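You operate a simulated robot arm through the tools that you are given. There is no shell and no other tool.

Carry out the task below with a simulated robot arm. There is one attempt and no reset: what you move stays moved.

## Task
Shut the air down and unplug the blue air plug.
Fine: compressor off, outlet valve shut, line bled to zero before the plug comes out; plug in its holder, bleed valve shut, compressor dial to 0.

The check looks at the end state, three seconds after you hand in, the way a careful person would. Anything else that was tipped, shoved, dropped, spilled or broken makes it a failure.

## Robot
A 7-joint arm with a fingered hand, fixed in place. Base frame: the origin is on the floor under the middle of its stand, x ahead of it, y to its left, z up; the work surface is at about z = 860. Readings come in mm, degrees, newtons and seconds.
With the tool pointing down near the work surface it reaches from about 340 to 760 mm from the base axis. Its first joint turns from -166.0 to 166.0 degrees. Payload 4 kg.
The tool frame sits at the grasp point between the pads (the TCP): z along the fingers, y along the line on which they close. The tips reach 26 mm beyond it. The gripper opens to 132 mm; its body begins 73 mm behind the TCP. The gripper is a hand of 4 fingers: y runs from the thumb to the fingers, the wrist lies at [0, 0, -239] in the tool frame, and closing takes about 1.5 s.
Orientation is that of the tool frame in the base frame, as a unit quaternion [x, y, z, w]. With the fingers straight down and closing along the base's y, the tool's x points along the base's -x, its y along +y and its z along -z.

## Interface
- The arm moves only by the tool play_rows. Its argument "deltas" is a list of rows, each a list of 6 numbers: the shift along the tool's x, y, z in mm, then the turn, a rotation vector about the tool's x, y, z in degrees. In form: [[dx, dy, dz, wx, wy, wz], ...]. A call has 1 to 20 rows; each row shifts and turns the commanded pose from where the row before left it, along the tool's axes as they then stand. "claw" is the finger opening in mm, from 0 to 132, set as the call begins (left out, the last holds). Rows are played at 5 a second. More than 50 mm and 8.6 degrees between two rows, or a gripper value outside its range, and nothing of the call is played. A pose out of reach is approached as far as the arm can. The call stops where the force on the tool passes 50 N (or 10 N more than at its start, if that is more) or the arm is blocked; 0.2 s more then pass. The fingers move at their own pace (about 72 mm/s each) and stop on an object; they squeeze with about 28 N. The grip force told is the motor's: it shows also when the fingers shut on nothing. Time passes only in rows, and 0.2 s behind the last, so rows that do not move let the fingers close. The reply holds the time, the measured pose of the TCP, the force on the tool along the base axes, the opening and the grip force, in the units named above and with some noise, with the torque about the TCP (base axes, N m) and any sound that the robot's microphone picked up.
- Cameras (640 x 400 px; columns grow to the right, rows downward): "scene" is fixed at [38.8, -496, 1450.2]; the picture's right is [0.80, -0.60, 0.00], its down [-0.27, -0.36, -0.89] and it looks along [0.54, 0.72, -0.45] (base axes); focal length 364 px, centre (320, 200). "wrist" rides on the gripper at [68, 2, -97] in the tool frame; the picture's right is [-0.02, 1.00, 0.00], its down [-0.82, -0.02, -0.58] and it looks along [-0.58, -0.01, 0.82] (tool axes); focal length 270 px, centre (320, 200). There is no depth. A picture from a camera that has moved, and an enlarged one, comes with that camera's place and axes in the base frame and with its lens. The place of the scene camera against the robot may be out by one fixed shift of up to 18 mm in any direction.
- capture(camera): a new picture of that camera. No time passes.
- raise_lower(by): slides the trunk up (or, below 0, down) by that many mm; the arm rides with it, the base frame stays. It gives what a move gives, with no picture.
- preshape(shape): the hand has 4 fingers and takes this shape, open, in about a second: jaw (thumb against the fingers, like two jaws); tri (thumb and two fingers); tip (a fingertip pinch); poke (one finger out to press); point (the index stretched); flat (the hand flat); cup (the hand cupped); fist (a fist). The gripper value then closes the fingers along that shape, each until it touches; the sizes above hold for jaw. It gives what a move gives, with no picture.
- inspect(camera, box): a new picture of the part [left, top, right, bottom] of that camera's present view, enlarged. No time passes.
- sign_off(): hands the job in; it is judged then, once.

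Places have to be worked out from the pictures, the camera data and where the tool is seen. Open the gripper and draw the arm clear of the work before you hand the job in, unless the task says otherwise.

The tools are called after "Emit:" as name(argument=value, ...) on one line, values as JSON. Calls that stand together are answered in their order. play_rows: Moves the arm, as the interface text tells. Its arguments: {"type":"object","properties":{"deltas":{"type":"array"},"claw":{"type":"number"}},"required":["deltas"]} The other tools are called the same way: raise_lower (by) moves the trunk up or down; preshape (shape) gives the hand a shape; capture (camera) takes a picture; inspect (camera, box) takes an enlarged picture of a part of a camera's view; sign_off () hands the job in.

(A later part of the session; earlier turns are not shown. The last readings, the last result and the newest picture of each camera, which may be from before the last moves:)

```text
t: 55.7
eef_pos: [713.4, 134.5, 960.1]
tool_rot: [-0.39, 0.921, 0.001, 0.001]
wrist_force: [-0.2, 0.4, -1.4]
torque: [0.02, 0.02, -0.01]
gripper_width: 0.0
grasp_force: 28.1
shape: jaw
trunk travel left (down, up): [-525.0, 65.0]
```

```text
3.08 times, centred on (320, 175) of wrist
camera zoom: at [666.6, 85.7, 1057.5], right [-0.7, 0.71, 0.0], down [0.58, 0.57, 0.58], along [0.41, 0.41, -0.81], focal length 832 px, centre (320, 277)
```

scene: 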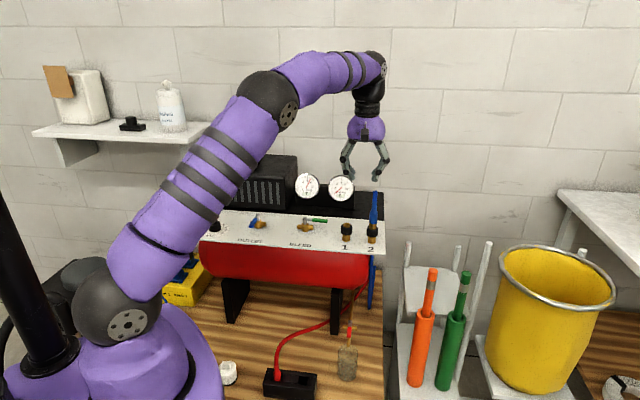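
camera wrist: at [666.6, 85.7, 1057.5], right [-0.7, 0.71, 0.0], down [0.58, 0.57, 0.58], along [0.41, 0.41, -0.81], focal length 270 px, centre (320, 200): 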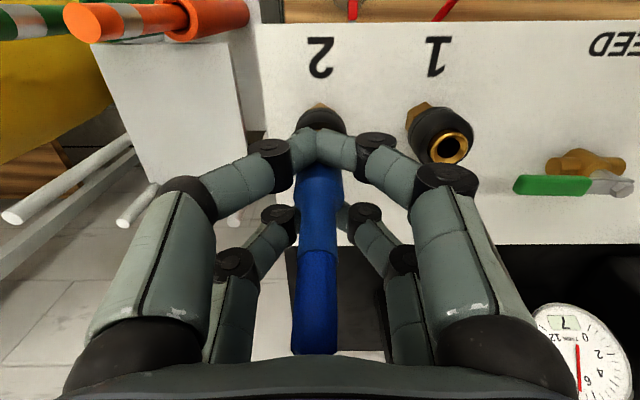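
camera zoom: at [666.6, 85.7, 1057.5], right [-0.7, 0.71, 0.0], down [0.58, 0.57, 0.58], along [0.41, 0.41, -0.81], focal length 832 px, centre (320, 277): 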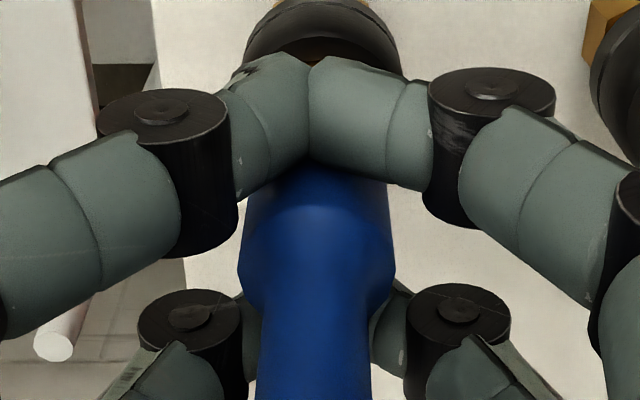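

The pairs just cage the plug without gripping it. A better idea is to tilt the hand 25° so the palm clears the hose tail, and let the rear fingertips hook onto the brass hex just under the blue body's lower edge. I open and tilt in place first.

Emit:
play_rows(deltas=[[0, 0, 0, 0, 0, 0], [0, 0, 0, 0, 0, 0], [0, 0, 0, 0, 0, 0], [0, 0, 0, 0, 0, 0], [0, 0, 0, 0, 0, 0]], claw=64)

Emit:
play_rows(deltas=[[0, 0, -15, 0, 0, 0], [0, 0, 0, 0, -8.3, 0], [0, 0, 0, 0, -8.3, 0], [0, 0, 0, 0, -8.4, 0], [0, 0, 0, 0, 0, 0]])

Emit:
capture(camera="wrist")

Emit:
inspect(camera="scene", box=[320, 140, 420, 260])

```text
t: 56.9
eef_pos: [714.3, 134.9, 960.9]
tool_rot: [-0.39, 0.921, 0.001, 0.001]
wrist_force: [0.4, 0.2, 0.0]
torque: [-0.02, -0.02, -0.03]
gripper_width: 63.3
grasp_force: 0.0
shape: jaw
trunk travel left (down, up): [-525.0, 65.0]
```

```text
t: 58.1
eef_pos: [714.0, 134.6, 977.7]
tool_rot: [-0.382, 0.898, 0.086, 0.202]
wrist_force: [-0.1, -0.3, 0.5]
torque: [0.03, -0.01, 0.03]
gripper_width: 63.6
grasp_force: 0.0
shape: jaw
trunk travel left (down, up): [-525.0, 65.0]
```

```text
taken
camera wrist: at [642.2, 60.6, 1035.1], right [-0.7, 0.71, 0.01], down [0.36, 0.34, 0.87], along [0.62, 0.62, -0.49], focal length 270 px, centre (320, 200)
```

wrist: 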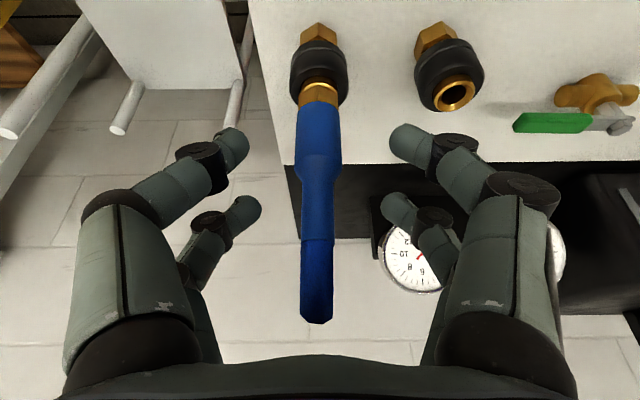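

```text
3.33 times, centred on (370, 200) of scene
camera zoom: at [38.8, -496.0, 1450.2], right [0.8, -0.6, 0.0], down [-0.27, -0.36, -0.89], along [0.54, 0.72, -0.45], focal length 1212 px, centre (153, 200)
```

zoom: 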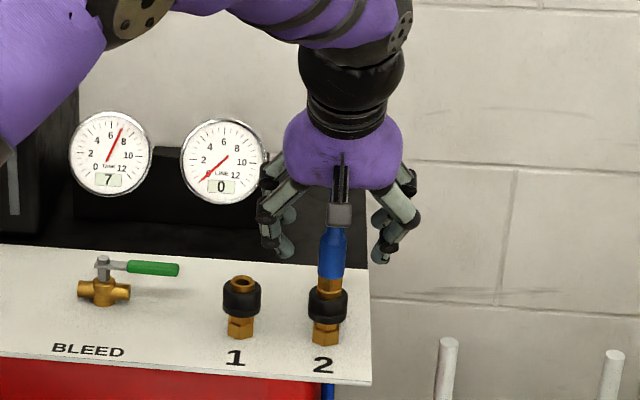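

With the tilt I get a clear side-on view of the plug, hex and collar. I enlarge it to place the lower edge of the blue body accurately.

Emit:
inspect(camera="wrist", box=[270, 20, 370, 200])

Emit:
inspect(camera="wrist", box=[280, 30, 360, 120])

```text
2.22 times, centred on (320, 110) of wrist
camera zoom: at [642.2, 60.6, 1035.1], right [-0.7, 0.71, 0.01], down [0.36, 0.34, 0.87], along [0.62, 0.62, -0.49], focal length 601 px, centre (320, 400)
```

zoom: 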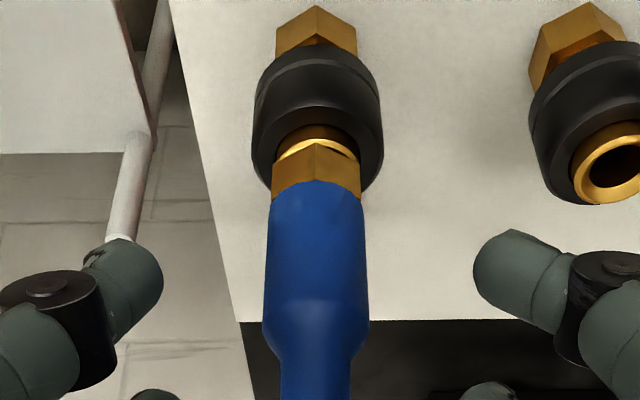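

```text
4.44 times, centred on (320, 75) of wrist
camera zoom: at [642.2, 60.6, 1035.1], right [-0.7, 0.71, 0.01], down [0.36, 0.34, 0.87], along [0.62, 0.62, -0.49], focal length 1201 px, centre (320, 756)
```

zoom: 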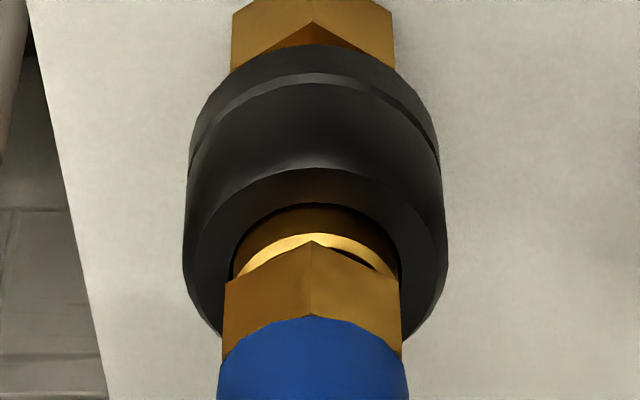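

The hex is about 12 mm tall, roughly z 910–922 under the blue body, with only a slight ledge above it. I move forward then down so the rear fingertips land at the hex, just beneath that ledge.

Emit:
play_rows(deltas=[[20.7, 0, 0, 0, 0, 0], [20.8, -0.4, 5, 0, 0, 0], [0, 0, 15, 0, 0, 0], [0, 0, 14, 0, 0, 0], [0, 0, 0, 0, 0, 0]])

Emit:
capture(camera="wrist")

Emit:
inspect(camera="scene", box=[340, 170, 400, 250])

```text
t: 59.3
eef_pos: [699.3, 118.5, 929.9]
tool_rot: [-0.38, 0.899, 0.085, 0.201]
wrist_force: [0.8, 0.0, 0.2]
torque: [0.03, 0.01, -0.02]
gripper_width: 63.5
grasp_force: 0.1
shape: jaw
trunk travel left (down, up): [-525.0, 65.0]
```

```text
taken
camera wrist: at [626.7, 44.2, 987.5], right [-0.7, 0.71, 0.01], down [0.36, 0.34, 0.87], along [0.62, 0.62, -0.49], focal length 270 px, centre (320, 200)
```

wrist: 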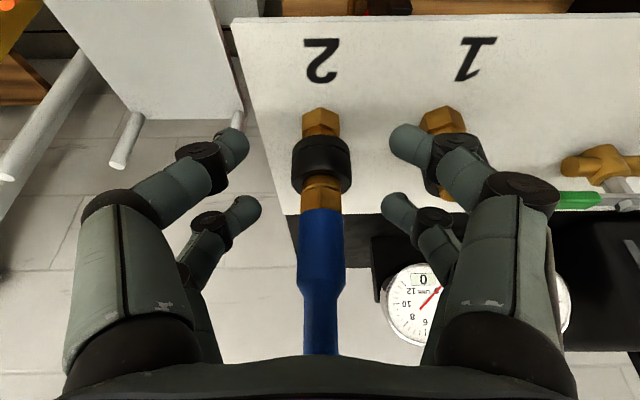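

```text
5.00 times, centred on (370, 210) of scene
camera zoom: at [38.8, -496.0, 1450.2], right [0.8, -0.6, 0.0], down [-0.27, -0.36, -0.89], along [0.54, 0.72, -0.45], focal length 1818 px, centre (70, 150)
```

zoom: 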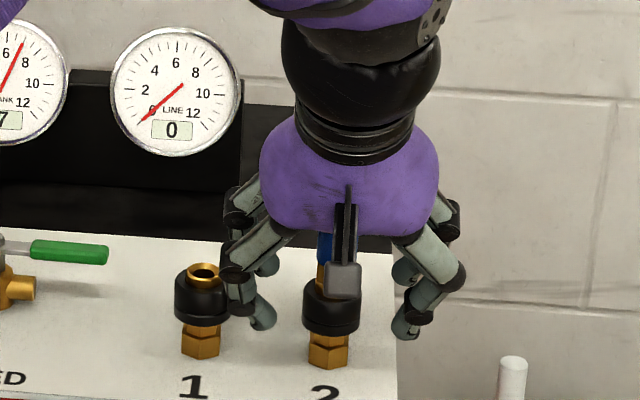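

The rear fingertips are level with the hex, with no contact forces. I close onto it.

Emit:
play_rows(deltas=[[0, 0, 0, 0, 0, 0], [0, 0, 0, 0, 0, 0], [0, 0, 0, 0, 0, 0], [0, 0, 0, 0, 0, 0], [0, 0, 0, 0, 0, 0], [0, 0, 0, 0, 0, 0], [0, 0, 0, 0, 0, 0]], claw=0)

Emit:
inspect(camera="wrist", box=[240, 120, 400, 260])

Emit:
inspect(camera="scene", box=[340, 170, 400, 250])

```text
t: 60.9
eef_pos: [698.8, 118.1, 929.1]
tool_rot: [-0.381, 0.899, 0.086, 0.2]
wrist_force: [-0.4, 1.7, -3.0]
torque: [-0.02, -0.02, -0.05]
gripper_width: 0.0
grasp_force: 27.6
shape: jaw
trunk travel left (down, up): [-525.0, 65.0]
```

```text
2.86 times, centred on (320, 190) of wrist
camera zoom: at [626.6, 44.3, 987.2], right [-0.7, 0.71, 0.01], down [0.36, 0.34, 0.87], along [0.61, 0.62, -0.49], focal length 772 px, centre (320, 229)
```

zoom: 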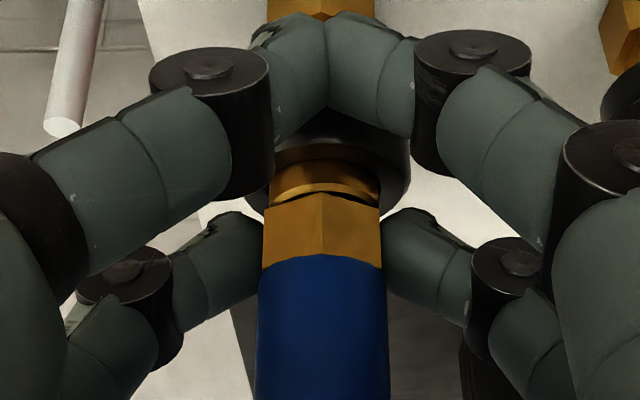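

```text
5.00 times, centred on (370, 210) of scene
camera zoom: at [38.8, -496.0, 1450.2], right [0.8, -0.6, 0.0], down [-0.27, -0.36, -0.89], along [0.54, 0.72, -0.45], focal length 1818 px, centre (70, 150)
```

zoom: 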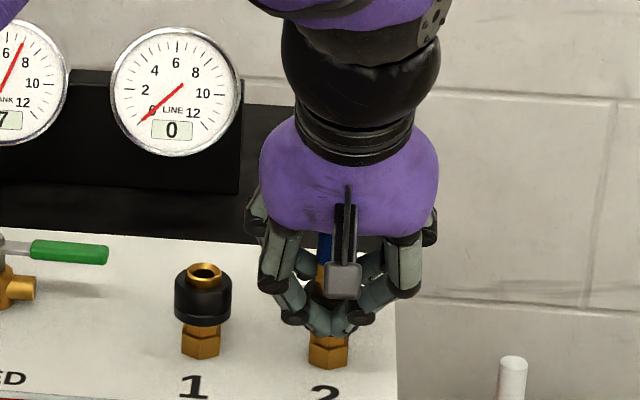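

The rear tips sit right at the hex under the blue edge on both sides. I pull straight up in 2 mm steps, along the combined tool −x/−z direction.

Emit:
play_rows(deltas=[[-0.85, 0, -1.81, 0, 0, 0], [-0.85, 0, -1.81, 0, 0, 0], [-0.85, 0, -1.81, 0, 0, 0], [-0.85, 0, -1.81, 0, 0, 0], [-0.85, 0, -1.81, 0, 0, 0], [-0.85, 0, -1.81, 0, 0, 0]])

Emit:
inspect(camera="wrist", box=[240, 120, 400, 260])

Emit:
inspect(camera="scene", box=[340, 170, 400, 250])

```text
t: 62.3
eef_pos: [698.9, 117.1, 936.2]
tool_rot: [-0.38, 0.9, 0.086, 0.197]
wrist_force: [-2.9, -1.8, -32.9]
torque: [-0.59, 0.57, 0.06]
gripper_width: 0.2
grasp_force: 28.1
shape: jaw
trunk travel left (down, up): [-525.0, 65.0]
```

```text
2.86 times, centred on (320, 190) of wrist
camera zoom: at [627.3, 43.6, 995.3], right [-0.7, 0.71, 0.02], down [0.37, 0.34, 0.87], along [0.61, 0.61, -0.5], focal length 772 px, centre (320, 229)
```

zoom: 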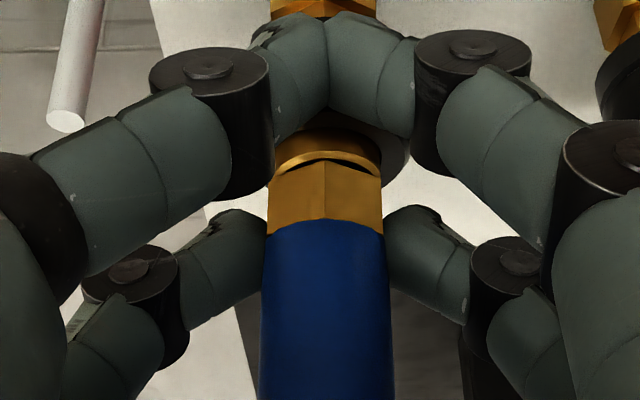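

```text
5.00 times, centred on (370, 210) of scene
camera zoom: at [38.8, -496.0, 1450.2], right [0.8, -0.6, 0.0], down [-0.27, -0.36, -0.89], along [0.54, 0.72, -0.45], focal length 1818 px, centre (70, 150)
```

zoom: 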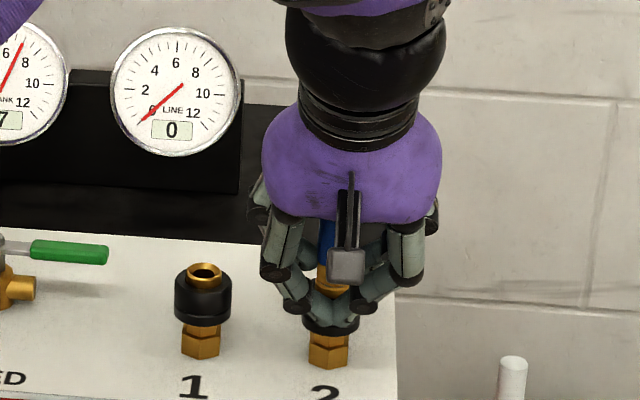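

The fingers slid again at about 33 N and the plug stayed. Quick couplings have a sliding sleeve, and there is a visible gap below the black collar, so I will test it: open, lower to collar height, and grip the collar itself.

Emit:
play_rows(deltas=[[0, 0, 0, 0, 0, 0], [0, 0, 0, 0, 0, 0], [0, 0, 0, 0, 0, 0], [0, 0, 0, 0, 0, 0], [0, 0, 0, 0, 0, 0]], claw=70)

Emit:
play_rows(deltas=[[5, 0, 10.6, 0, 0, 0], [5, 0, 10.6, 0, 0, 0], [5, 0, 10.6, 0, 0, 0], [0, 0, 0, 0, 0, 0]])

Emit:
capture(camera="wrist")

Emit:
inspect(camera="scene", box=[330, 160, 410, 260])

```text
t: 63.5
eef_pos: [698.9, 116.1, 939.8]
tool_rot: [-0.381, 0.899, 0.085, 0.2]
wrist_force: [-0.4, 0.1, -0.3]
torque: [0.0, 0.01, -0.01]
gripper_width: 69.4
grasp_force: 0.1
shape: jaw
trunk travel left (down, up): [-525.0, 65.0]
```

```text
t: 64.5
eef_pos: [699.6, 116.5, 903.8]
tool_rot: [-0.38, 0.899, 0.085, 0.201]
wrist_force: [0.4, -1.0, 3.2]
torque: [0.15, 0.07, -0.04]
gripper_width: 69.3
grasp_force: 0.1
shape: jaw
trunk travel left (down, up): [-525.0, 65.0]
```

```text
taken
camera wrist: at [626.8, 43.9, 962.8], right [-0.7, 0.71, 0.01], down [0.36, 0.34, 0.87], along [0.62, 0.62, -0.49], focal length 270 px, centre (320, 200)
```

wrist: 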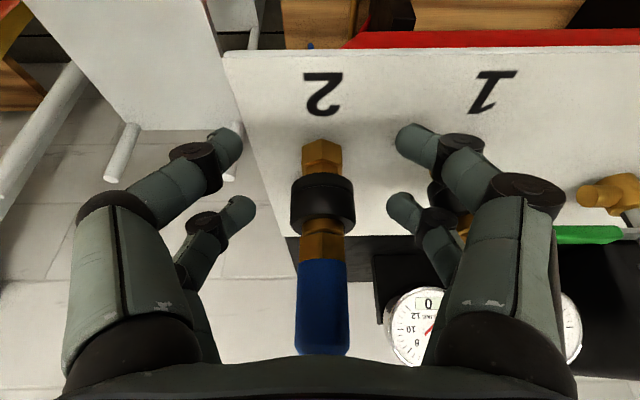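

```text
4.00 times, centred on (370, 210) of scene
camera zoom: at [38.8, -496.0, 1450.2], right [0.8, -0.6, 0.0], down [-0.27, -0.36, -0.89], along [0.54, 0.72, -0.45], focal length 1455 px, centre (120, 160)
```

zoom: 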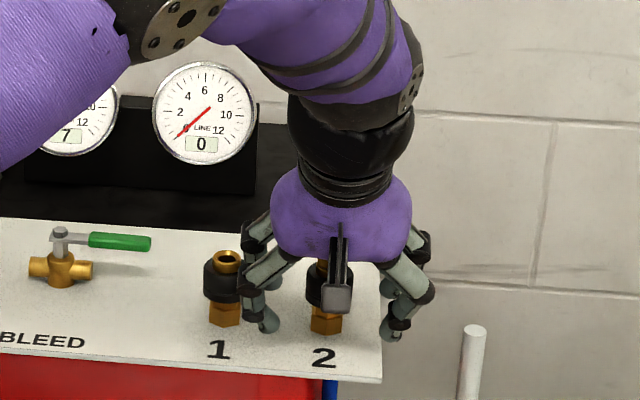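

There is a light contact of about 3 N, probably a knuckle near port 1. Closing pulls the fingers inward, so I close onto the collar now.

Emit:
play_rows(deltas=[[0, 0, -1, 0, 0, 0], [0, 0, 0, 0, 0, 0], [0, 0, 0, 0, 0, 0], [0, 0, 0, 0, 0, 0], [0, 0, 0, 0, 0, 0], [0, 0, 0, 0, 0, 0], [0, 0, 0, 0, 0, 0]], claw=0)

Emit:
inspect(camera="wrist", box=[240, 120, 400, 280])

Emit:
inspect(camera="scene", box=[330, 160, 410, 260])

```text
t: 66.1
eef_pos: [699.9, 115.6, 904.6]
tool_rot: [-0.38, 0.899, 0.085, 0.201]
wrist_force: [7.6, -6.0, -1.4]
torque: [-0.12, -0.06, -0.26]
gripper_width: 0.5
grasp_force: 28.1
shape: jaw
trunk travel left (down, up): [-525.0, 65.0]
```

```text
2.50 times, centred on (320, 200) of wrist
camera zoom: at [627.2, 42.4, 963.1], right [-0.7, 0.71, 0.01], down [0.36, 0.34, 0.87], along [0.62, 0.61, -0.49], focal length 676 px, centre (320, 200)
```

zoom: 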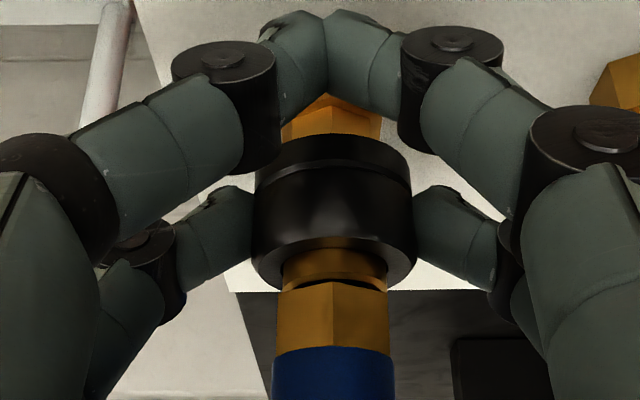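

```text
4.00 times, centred on (370, 210) of scene
camera zoom: at [38.8, -496.0, 1450.2], right [0.8, -0.6, 0.0], down [-0.27, -0.36, -0.89], along [0.54, 0.72, -0.45], focal length 1455 px, centre (120, 160)
```

zoom: 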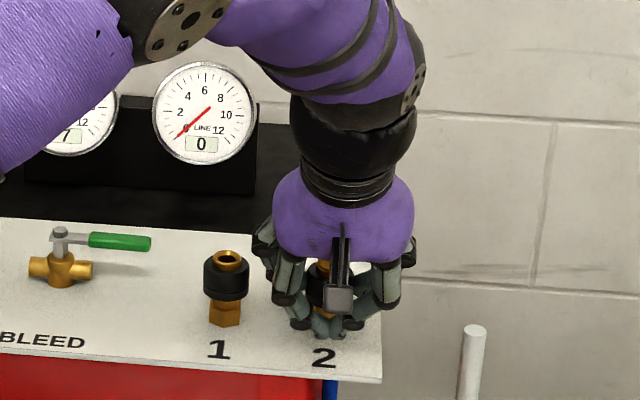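

I have the collar gripped on both sides. I push it straight down, toward the panel, in 2 mm steps and see whether it slides.

Emit:
play_rows(deltas=[[0.86, 0, 1.81, 0, 0, 0], [0.86, 0, 1.81, 0, 0, 0], [0.86, 0, 1.81, 0, 0, 0]])

Emit:
inspect(camera="wrist", box=[240, 120, 400, 280])

Emit:
inspect(camera="scene", box=[330, 160, 410, 260])

```text
t: 66.9
eef_pos: [699.9, 115.7, 899.6]
tool_rot: [-0.381, 0.898, 0.085, 0.202]
wrist_force: [9.6, -6.7, 4.0]
torque: [-0.03, -0.2, -0.31]
gripper_width: 0.5
grasp_force: 27.9
shape: jaw
trunk travel left (down, up): [-525.0, 65.0]
```

```text
2.50 times, centred on (320, 200) of wrist
camera zoom: at [626.9, 42.5, 957.9], right [-0.7, 0.71, 0.01], down [0.36, 0.34, 0.87], along [0.62, 0.61, -0.49], focal length 676 px, centre (320, 200)
```

zoom: 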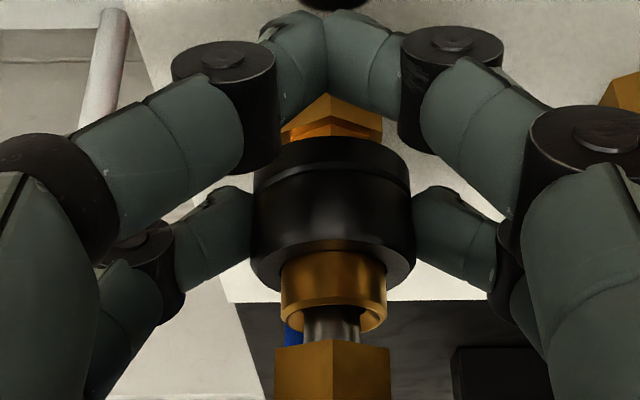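

```text
4.00 times, centred on (370, 210) of scene
camera zoom: at [38.8, -496.0, 1450.2], right [0.8, -0.6, 0.0], down [-0.27, -0.36, -0.89], along [0.54, 0.72, -0.45], focal length 1455 px, centre (120, 160)
```

zoom: 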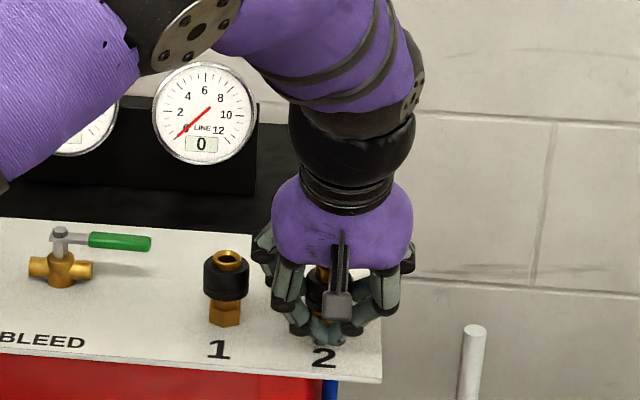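

The collar slid down and the plug popped up: its steel nipple is now visible above the port. I check the plug's stance before letting go of the collar.

Emit:
capture(camera="wrist")

Emit:
inspect(camera="scene", box=[350, 180, 400, 250])

```text
taken
camera wrist: at [626.9, 42.5, 957.9], right [-0.7, 0.71, 0.01], down [0.36, 0.34, 0.87], along [0.62, 0.61, -0.49], focal length 270 px, centre (320, 200)
```

wrist: 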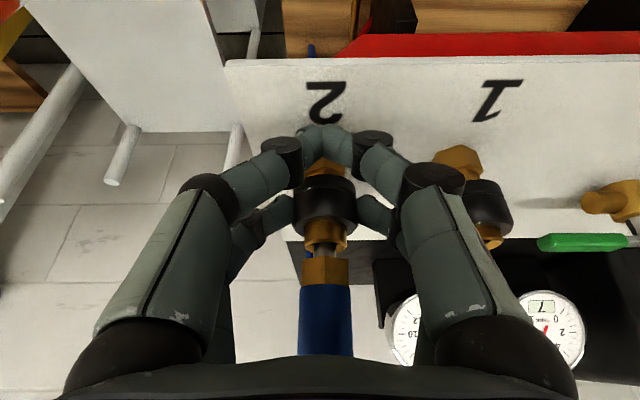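

```text
5.71 times, centred on (375, 215) of scene
camera zoom: at [38.8, -496.0, 1450.2], right [0.8, -0.6, 0.0], down [-0.27, -0.36, -0.89], along [0.54, 0.72, -0.45], focal length 2078 px, centre (6, 114)
```

zoom: 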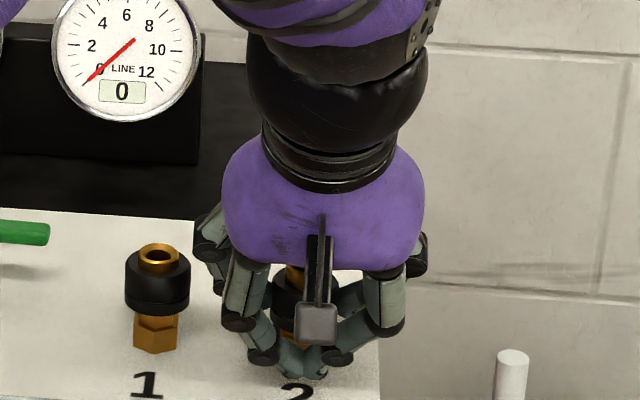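

The plug stands upright in the port. I open moderately to let go of the collar and see that the plug stays put.

Emit:
play_rows(deltas=[[0, 0, 0, 0, 0, 0], [0, 0, 0, 0, 0, 0], [0, 0, 0, 0, 0, 0], [0, 0, 0, 0, 0, 0]], claw=52)

Emit:
capture(camera="wrist")

```text
t: 67.9
eef_pos: [698.0, 116.9, 900.2]
tool_rot: [-0.381, 0.899, 0.085, 0.2]
wrist_force: [-0.2, 0.6, -0.3]
torque: [0.02, 0.05, 0.02]
gripper_width: 51.6
grasp_force: 0.1
shape: jaw
trunk travel left (down, up): [-525.0, 65.0]
```

```text
taken
camera wrist: at [625.7, 43.6, 957.2], right [-0.7, 0.71, 0.01], down [0.36, 0.34, 0.87], along [0.61, 0.62, -0.49], focal length 270 px, centre (320, 200)
```

wrist: 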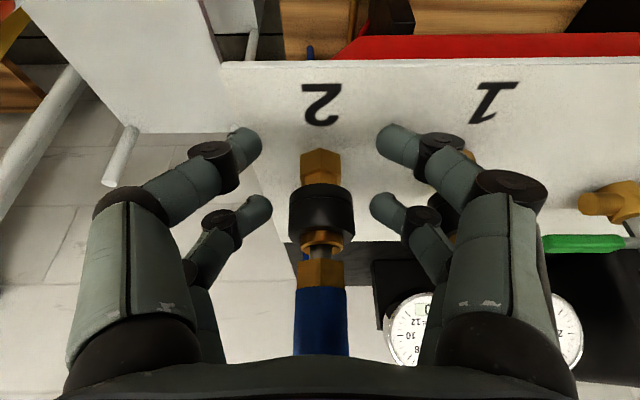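

The plug stays popped up, resting upright in the port. I raise the hand, bring it back to vertical, and line up for a carrying grip near the top of the blue body.

Emit:
play_rows(deltas=[[-14.1, 0, -29.9, 0, 0, 0], [-14.1, 0, -29.9, 0, 0, 0], [-14.1, 0, -29.9, 0, 0, 0], [0, 0, 0, 0, 8.4, 0], [0, 0, 0, 0, 8.3, 0], [0, 0, 0, 0, 8.3, 0], [0, 0, 0, 0, 0, 0]])

Emit:
capture(camera="wrist")

Emit:
inspect(camera="scene", box=[330, 150, 410, 260])

Emit:
inspect(camera="wrist", box=[230, 80, 410, 300])

```text
t: 69.5
eef_pos: [699.6, 116.8, 998.0]
tool_rot: [-0.389, 0.921, 0.0, 0.001]
wrist_force: [-0.1, 1.0, 0.4]
torque: [0.02, 0.02, 0.0]
gripper_width: 51.8
grasp_force: 0.0
shape: jaw
trunk travel left (down, up): [-525.0, 65.0]
```

```text
taken
camera wrist: at [650.9, 67.8, 1094.6], right [-0.7, 0.71, 0.0], down [0.58, 0.57, 0.58], along [0.41, 0.41, -0.82], focal length 270 px, centre (320, 200)
```

wrist: 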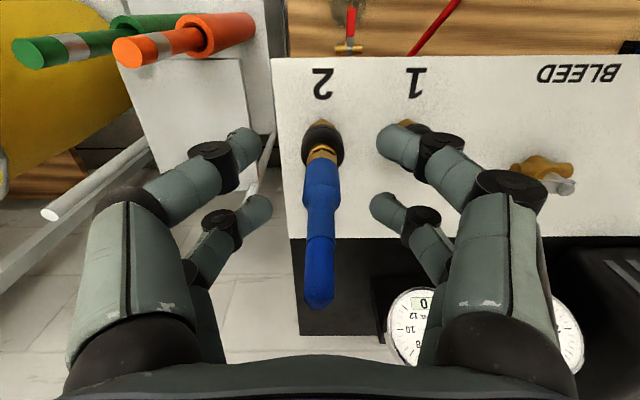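

```text
3.64 times, centred on (370, 205) of scene
camera zoom: at [38.8, -496.0, 1450.2], right [0.8, -0.6, 0.0], down [-0.27, -0.36, -0.89], along [0.54, 0.72, -0.45], focal length 1322 px, centre (138, 182)
```

zoom: 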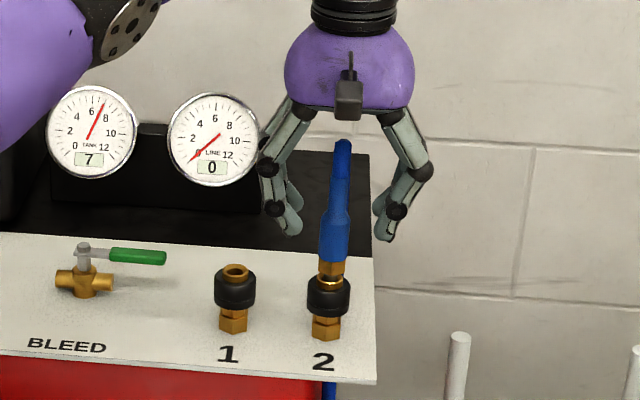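

```text
1.82 times, centred on (320, 190) of wrist
camera zoom: at [650.9, 67.8, 1094.6], right [-0.7, 0.71, 0.0], down [0.58, 0.57, 0.58], along [0.41, 0.41, -0.82], focal length 491 px, centre (320, 218)
```

zoom: 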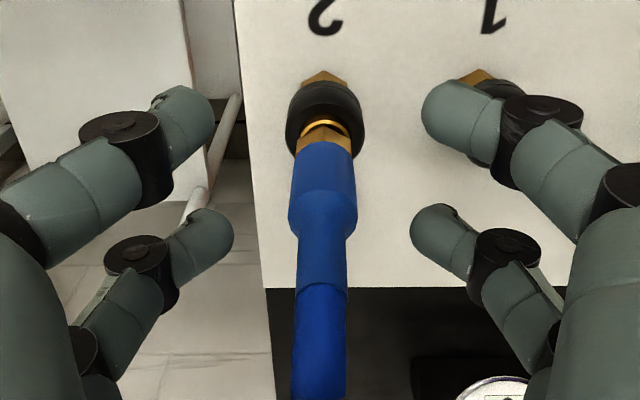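

The plug sits about 7 mm raised and upright. I shift 9 mm toward it and lower 20 mm so the rear tips flank the upper part of the blue body, then close.

Emit:
play_rows(deltas=[[-9, 1, 0, 0, 0, 0], [0, 0, 10, 0, 0, 0], [0, 0, 10, 0, 0, 0], [0, 0, 0, 0, 0, 0]])

Emit:
inspect(camera="wrist", box=[230, 80, 410, 300])

Emit:
inspect(camera="scene", box=[330, 150, 410, 260])

```text
t: 70.5
eef_pos: [704.6, 123.0, 978.5]
tool_rot: [-0.39, 0.921, 0.0, 0.001]
wrist_force: [0.2, -0.3, 0.0]
torque: [0.01, -0.01, -0.02]
gripper_width: 51.7
grasp_force: 0.0
shape: jaw
trunk travel left (down, up): [-525.0, 65.0]
```

```text
1.82 times, centred on (320, 190) of wrist
camera zoom: at [656.4, 74.5, 1074.7], right [-0.7, 0.71, 0.0], down [0.58, 0.57, 0.58], along [0.41, 0.41, -0.81], focal length 491 px, centre (320, 218)
```

zoom: 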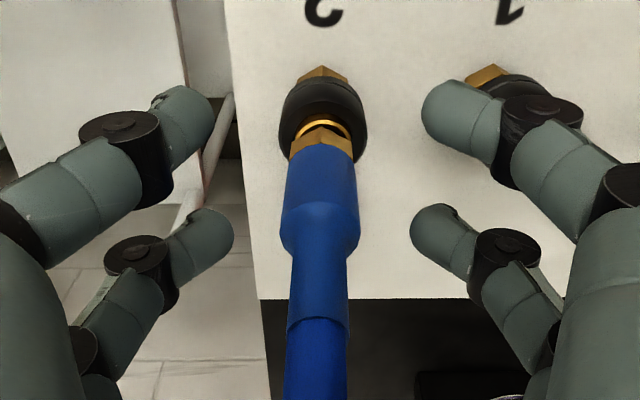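

```text
3.64 times, centred on (370, 205) of scene
camera zoom: at [38.8, -496.0, 1450.2], right [0.8, -0.6, 0.0], down [-0.27, -0.36, -0.89], along [0.54, 0.72, -0.45], focal length 1322 px, centre (138, 182)
```

zoom: 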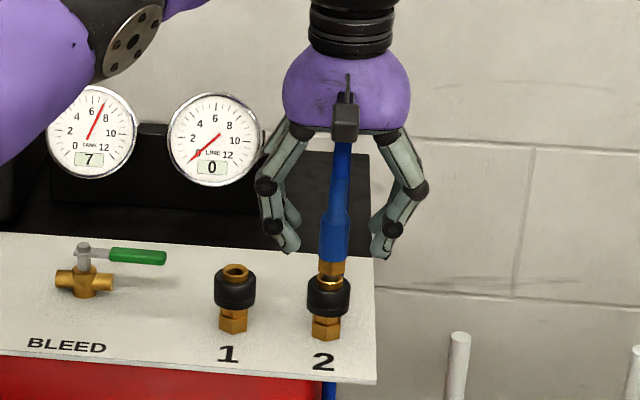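

The shoulder is only about 18 mm beyond the TCP here, so I lower another 7 mm to hold the cylindrical part, then close.

Emit:
play_rows(deltas=[[-2.5, 0, 7, 0, 0, 0], [0, 0, 0, 0, 0, 0]])

Emit:
play_rows(deltas=[[0, 0, 0, 0, 0, 0], [0, 0, 0, 0, 0, 0], [0, 0, 0, 0, 0, 0], [0, 0, 0, 0, 0, 0], [0, 0, 0, 0, 0, 0], [0, 0, 0, 0, 0, 0]], claw=0)

Emit:
inspect(camera="wrist", box=[230, 80, 410, 300])

Emit:
inspect(camera="scene", box=[330, 150, 410, 260])

```text
t: 71.1
eef_pos: [706.1, 126.8, 971.6]
tool_rot: [-0.39, 0.921, 0.002, 0.001]
wrist_force: [0.1, 0.0, -0.9]
torque: [-0.02, 0.03, 0.02]
gripper_width: 51.5
grasp_force: 0.1
shape: jaw
trunk travel left (down, up): [-525.0, 65.0]
```

```text
t: 72.5
eef_pos: [707.4, 125.6, 971.6]
tool_rot: [-0.39, 0.921, 0.001, 0.0]
wrist_force: [-0.8, -0.2, -2.7]
torque: [-0.01, 0.05, 0.03]
gripper_width: 0.2
grasp_force: 27.9
shape: jaw
trunk travel left (down, up): [-525.0, 65.0]
```

```text
1.82 times, centred on (320, 190) of wrist
camera zoom: at [658.4, 77.0, 1067.5], right [-0.7, 0.71, 0.0], down [0.58, 0.57, 0.58], along [0.41, 0.41, -0.82], focal length 491 px, centre (320, 218)
```

zoom: 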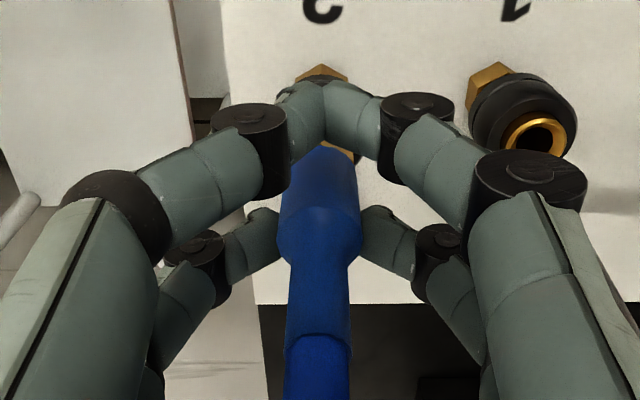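

```text
3.64 times, centred on (370, 205) of scene
camera zoom: at [38.8, -496.0, 1450.2], right [0.8, -0.6, 0.0], down [-0.27, -0.36, -0.89], along [0.54, 0.72, -0.45], focal length 1322 px, centre (138, 182)
```

zoom: 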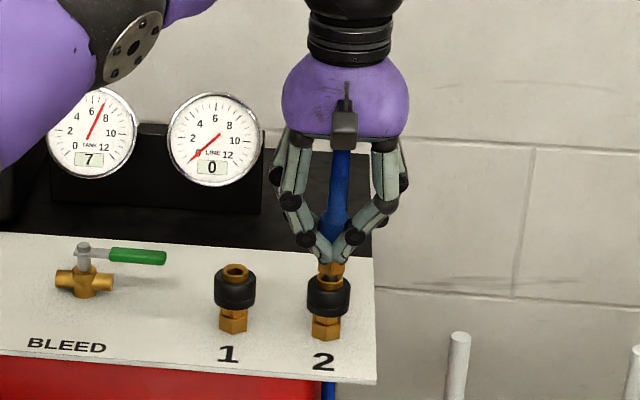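

The rear pair holds the upper blue body. I lift gently and watch force and plug.

Emit:
play_rows(deltas=[[0, 0, -4, 0, 0, 0], [0, 0, -4, 0, 0, 0], [0, 0, -4, 0, 0, 0]])

Emit:
inspect(camera="scene", box=[330, 150, 410, 260])

Emit:
inspect(camera="wrist", box=[230, 80, 410, 300])

```text
t: 73.3
eef_pos: [706.3, 126.6, 983.0]
tool_rot: [-0.39, 0.921, 0.001, 0.0]
wrist_force: [0.2, 0.0, -2.0]
torque: [-0.05, 0.05, -0.02]
gripper_width: 0.0
grasp_force: 27.6
shape: jaw
trunk travel left (down, up): [-525.0, 65.0]
```

```text
3.64 times, centred on (370, 205) of scene
camera zoom: at [38.8, -496.0, 1450.2], right [0.8, -0.6, 0.0], down [-0.27, -0.36, -0.89], along [0.54, 0.72, -0.45], focal length 1322 px, centre (138, 182)
```

zoom: 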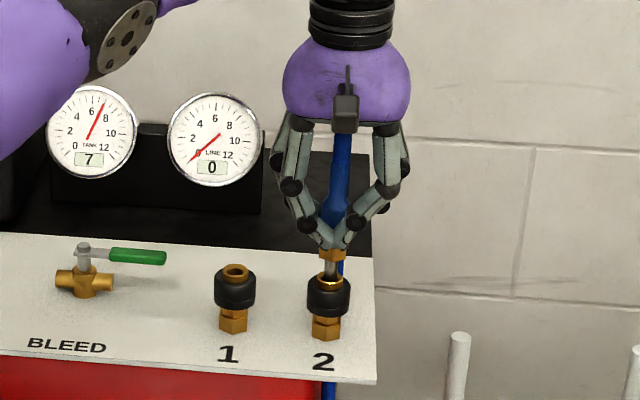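

```text
1.82 times, centred on (320, 190) of wrist
camera zoom: at [658.3, 76.8, 1080.0], right [-0.7, 0.71, 0.0], down [0.58, 0.57, 0.58], along [0.41, 0.41, -0.82], focal length 491 px, centre (320, 218)
```

zoom: 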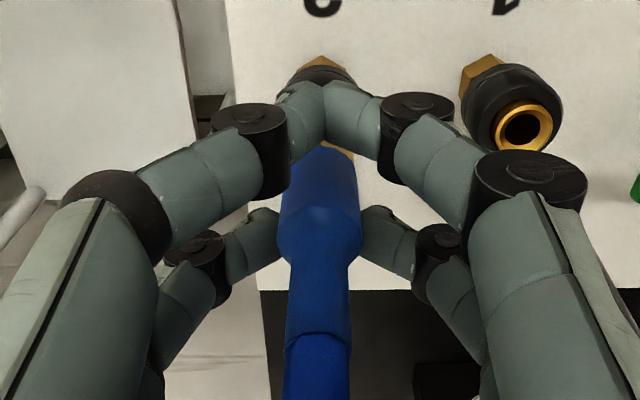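

The plug rises with the hand at only about 2 N. I lift it well clear of the port.

Emit:
play_rows(deltas=[[0, 0, -10, 0, 0, 0], [0, 0, -12, 0, 0, 0], [0, 0, -12, 0, 0, 0], [0, 0, -6, 0, 0, 0]])

Emit:
inspect(camera="scene", box=[330, 130, 410, 260])

Emit:
inspect(camera="wrist", box=[230, 80, 410, 300])

```text
t: 74.3
eef_pos: [704.8, 125.5, 1023.5]
tool_rot: [-0.391, 0.92, 0.002, 0.0]
wrist_force: [0.9, 0.2, 0.0]
torque: [0.02, 0.05, -0.02]
gripper_width: 0.0
grasp_force: 28.0
shape: jaw
trunk travel left (down, up): [-525.0, 65.0]
```

```text
3.08 times, centred on (370, 195) of scene
camera zoom: at [38.8, -496.0, 1450.2], right [0.8, -0.6, 0.0], down [-0.27, -0.36, -0.89], along [0.54, 0.72, -0.45], focal length 1119 px, centre (166, 215)
```

zoom: 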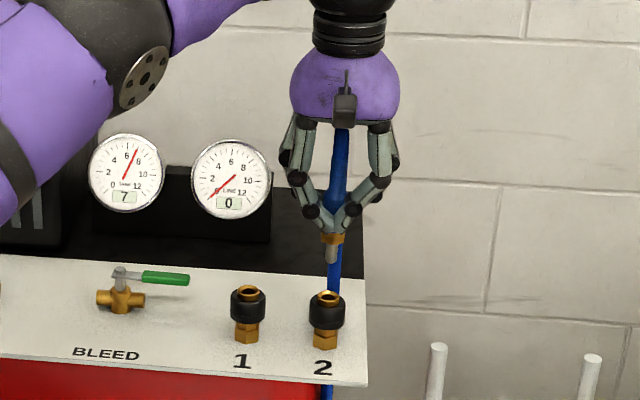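

```text
1.82 times, centred on (320, 190) of wrist
camera zoom: at [657.1, 76.6, 1120.1], right [-0.7, 0.71, 0.0], down [0.58, 0.57, 0.58], along [0.41, 0.41, -0.81], focal length 491 px, centre (320, 218)
```

zoom: 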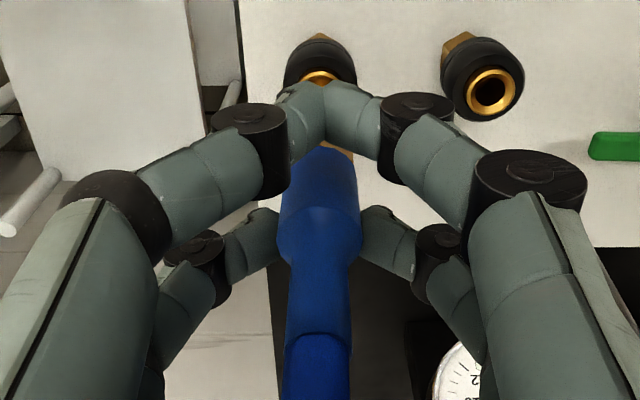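

The plug is fully out and hanging straight in the grip, with its nose about 30 mm below the blue body. I carry it forward off the panel and toward the holder's XY position, staying high.

Emit:
play_rows(deltas=[[32, 10, 0, 0, 0, 0], [36, 20, 0, 0, 0, 0], [36, 30, 0, 0, 0, 0], [32, 36, 0, 0, 0, 0], [30, 36, 0, 0, 0, 0], [27.7, 36, 0, 0, 0, 0], [0, 13.7, 0, 0, 0, 0], [0, 0, 0, 0, 0, 0]])

Emit:
capture(camera="wrist")

Emit:
capture(camera="scene")

```text
t: 76.1
eef_pos: [440.3, 112.2, 1024.6]
tool_rot: [-0.389, 0.921, 0.001, 0.001]
wrist_force: [-0.6, 0.3, -1.0]
torque: [0.0, 0.0, 0.01]
gripper_width: 0.2
grasp_force: 27.9
shape: jaw
trunk travel left (down, up): [-525.0, 65.0]
```

```text
taken
camera wrist: at [391.5, 63.5, 1120.7], right [-0.7, 0.71, 0.0], down [0.58, 0.57, 0.58], along [0.41, 0.41, -0.81], focal length 270 px, centre (320, 200)
```

wrist: 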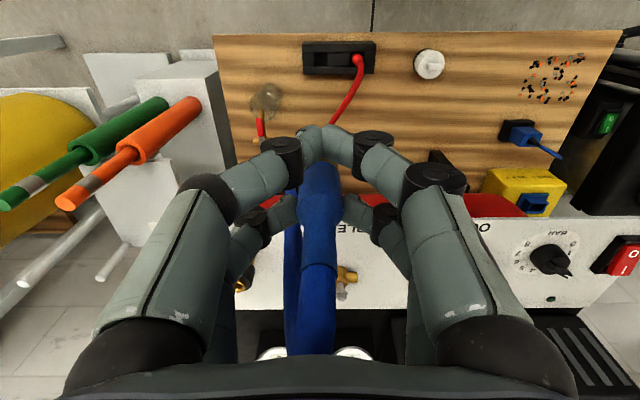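

```text
taken
```

scene: 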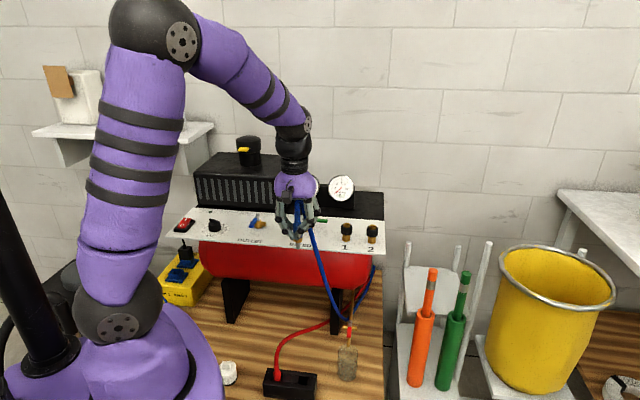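

The plug is held steadily, with the hose draping freely below the panel. I lower the trunk 400 mm straight down above the holder.

Emit:
raise_lower(by=-400)

Emit:
capture(camera="wrist")

Emit:
capture(camera="scene")

Emit:
inspect(camera="scene", box=[240, 300, 380, 400])

```text
t: 79.9
eef_pos: [440.0, 112.1, 624.2]
tool_rot: [-0.39, 0.921, 0.001, 0.002]
wrist_force: [-0.5, -0.4, -0.8]
torque: [0.02, 0.01, 0.01]
gripper_width: 0.1
grasp_force: 28.3
shape: jaw
trunk travel left (down, up): [-125.0, 465.0]
```

```text
taken
camera wrist: at [391.6, 63.3, 720.8], right [-0.7, 0.71, 0.0], down [0.58, 0.57, 0.58], along [0.41, 0.41, -0.81], focal length 270 px, centre (320, 200)
```

wrist: 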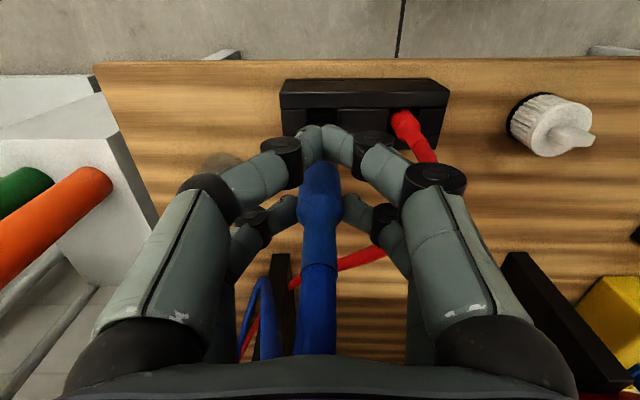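

```text
taken
```

scene: 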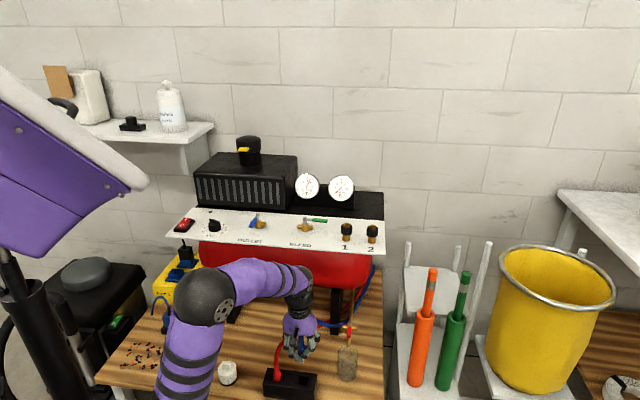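

```text
4.00 times, centred on (310, 350) of scene
camera zoom: at [38.8, -496.0, 1450.2], right [0.8, -0.6, 0.0], down [-0.27, -0.36, -0.89], along [0.54, 0.72, -0.45], focal length 1455 px, centre (360, -400)
```

zoom: 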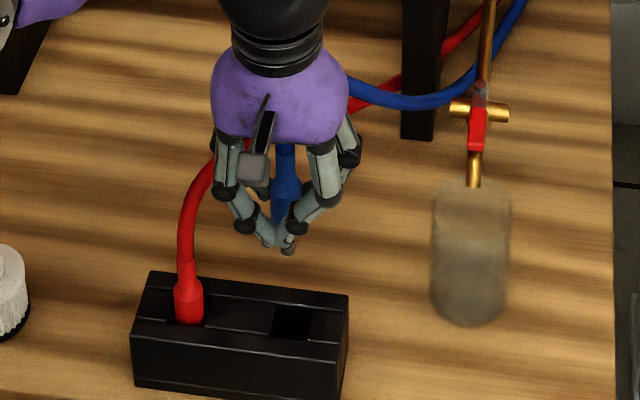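

The plug's nose hangs above the free slot. I zoom in from the wrist to compare slot and plug laterally.

Emit:
inspect(camera="wrist", box=[260, 70, 400, 240])

Emit:
inspect(camera="scene", box=[270, 325, 330, 395])

```text
2.35 times, centred on (330, 155) of wrist
camera zoom: at [391.6, 63.3, 720.8], right [-0.7, 0.71, 0.0], down [0.58, 0.57, 0.58], along [0.41, 0.41, -0.81], focal length 636 px, centre (296, 306)
```

zoom: 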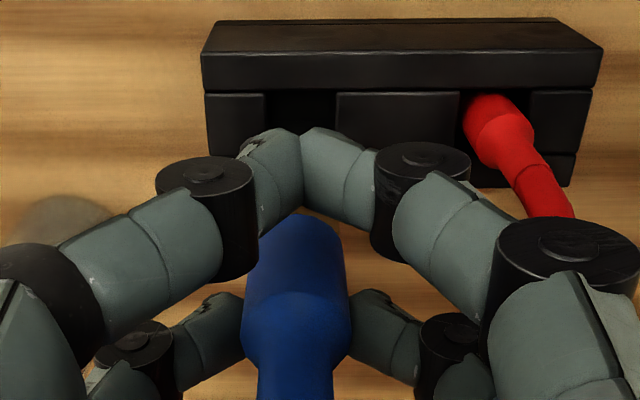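

```text
5.71 times, centred on (300, 360) of scene
camera zoom: at [38.8, -496.0, 1450.2], right [0.8, -0.6, 0.0], down [-0.27, -0.36, -0.89], along [0.54, 0.72, -0.45], focal length 2078 px, centre (434, -714)
```

zoom: 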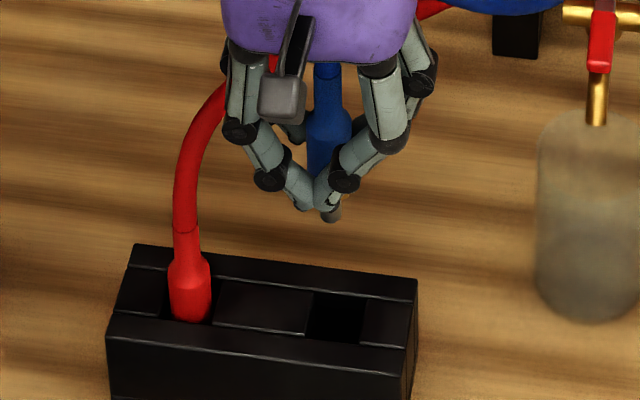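

The two cameras disagree by a few millimetres about the sideways offset, so I zoom the scene camera further on nose and slot.

Emit:
inspect(camera="scene", box=[288, 335, 312, 380])

Emit:
inspect(camera="wrist", box=[270, 75, 370, 135])

```text
8.89 times, centred on (300, 358) of scene
camera zoom: at [38.8, -496.0, 1450.2], right [0.8, -0.6, 0.0], down [-0.27, -0.36, -0.89], along [0.54, 0.72, -0.45], focal length 3232 px, centre (498, -1200)
```

zoom: 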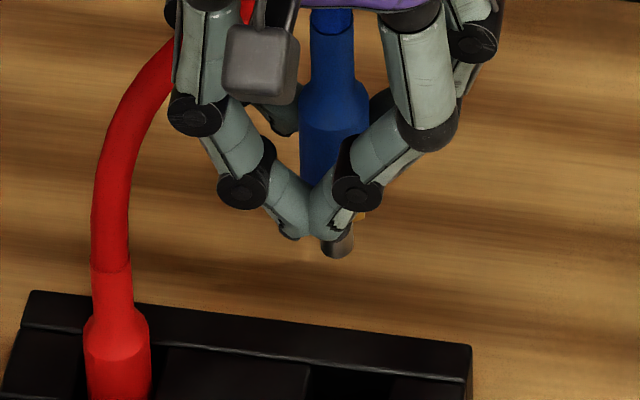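

```text
6.40 times, centred on (320, 105) of wrist
camera zoom: at [391.6, 63.3, 720.8], right [-0.7, 0.71, 0.0], down [0.58, 0.57, 0.58], along [0.41, 0.41, -0.81], focal length 1730 px, centre (320, 808)
```

zoom: 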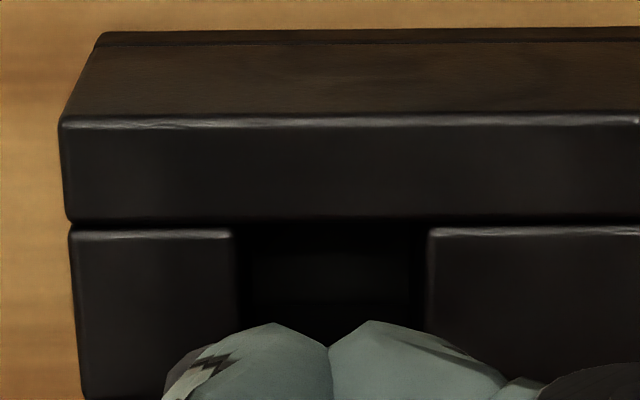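

Emit:
inspect(camera="scene", box=[285, 360, 325, 385])

```text
16.00 times, centred on (305, 372) of scene
camera zoom: at [38.8, -496.0, 1450.2], right [0.8, -0.6, 0.0], down [-0.27, -0.36, -0.89], along [0.54, 0.72, -0.45], focal length 5818 px, centre (560, -2560)
```

zoom: 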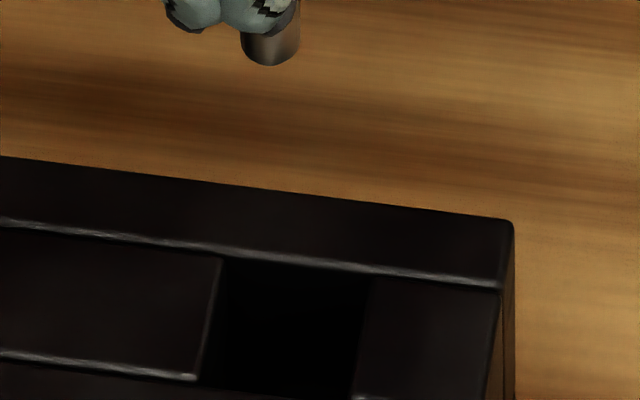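

Averaging the two cameras, plug and slot agree to within about 1–2 mm, well inside the slot's clearance. I lower the trunk 60 mm so the nose is just above the rim, then check.

Emit:
raise_lower(by=-60)

Emit:
inspect(camera="scene", box=[265, 330, 325, 390])

Emit:
inspect(camera="wrist", box=[220, 50, 420, 250])

```text
t: 80.9
eef_pos: [440.3, 112.4, 564.0]
tool_rot: [-0.39, 0.921, 0.001, 0.001]
wrist_force: [0.0, 0.3, -0.6]
torque: [-0.02, 0.01, 0.0]
gripper_width: 0.0
grasp_force: 27.8
shape: jaw
trunk travel left (down, up): [-65.0, 525.0]
```

```text
6.67 times, centred on (295, 360) of scene
camera zoom: at [38.8, -496.0, 1450.2], right [0.8, -0.6, 0.0], down [-0.27, -0.36, -0.89], along [0.54, 0.72, -0.45], focal length 2424 px, centre (487, -867)
```

zoom: 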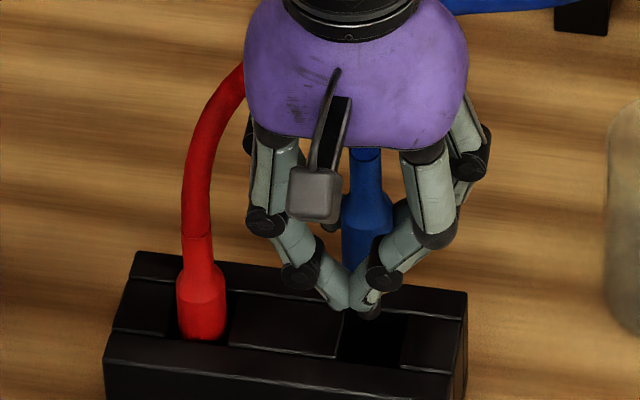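

```text
2.00 times, centred on (320, 150) of wrist
camera zoom: at [391.6, 63.4, 660.8], right [-0.7, 0.71, 0.0], down [0.58, 0.57, 0.58], along [0.41, 0.41, -0.81], focal length 541 px, centre (320, 300)
```

zoom: 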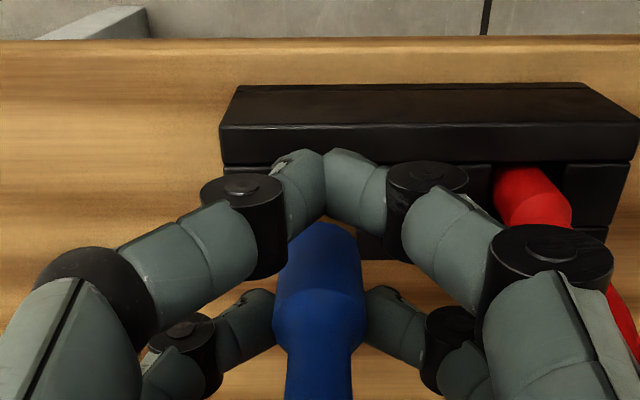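

The nose is over the slot opening. I lower with small arm steps, watching force as it enters.

Emit:
play_rows(deltas=[[0, 0, 8, 0, 0, 0], [0, 0, 8, 0, 0, 0], [0, 0, 8, 0, 0, 0], [0, 0, 6, 0, 0, 0]])

Emit:
inspect(camera="scene", box=[265, 330, 325, 390])

```text
t: 81.9
eef_pos: [439.1, 112.0, 534.0]
tool_rot: [-0.39, 0.921, 0.001, 0.001]
wrist_force: [0.7, 0.4, -0.4]
torque: [0.0, -0.03, 0.03]
gripper_width: 0.0
grasp_force: 28.0
shape: jaw
trunk travel left (down, up): [-65.0, 525.0]
```

```text
6.67 times, centred on (295, 360) of scene
camera zoom: at [38.8, -496.0, 1450.2], right [0.8, -0.6, 0.0], down [-0.27, -0.36, -0.89], along [0.54, 0.72, -0.45], focal length 2424 px, centre (487, -867)
```

zoom: 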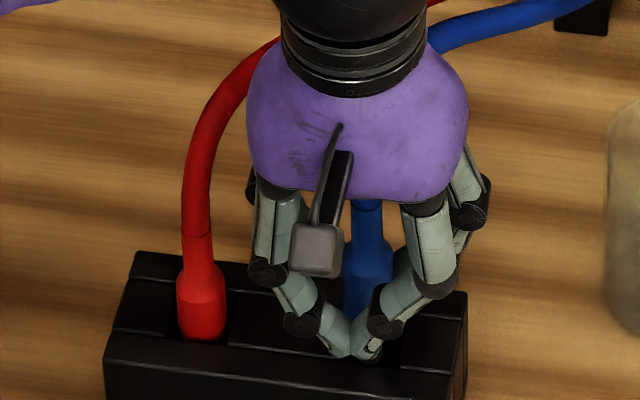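

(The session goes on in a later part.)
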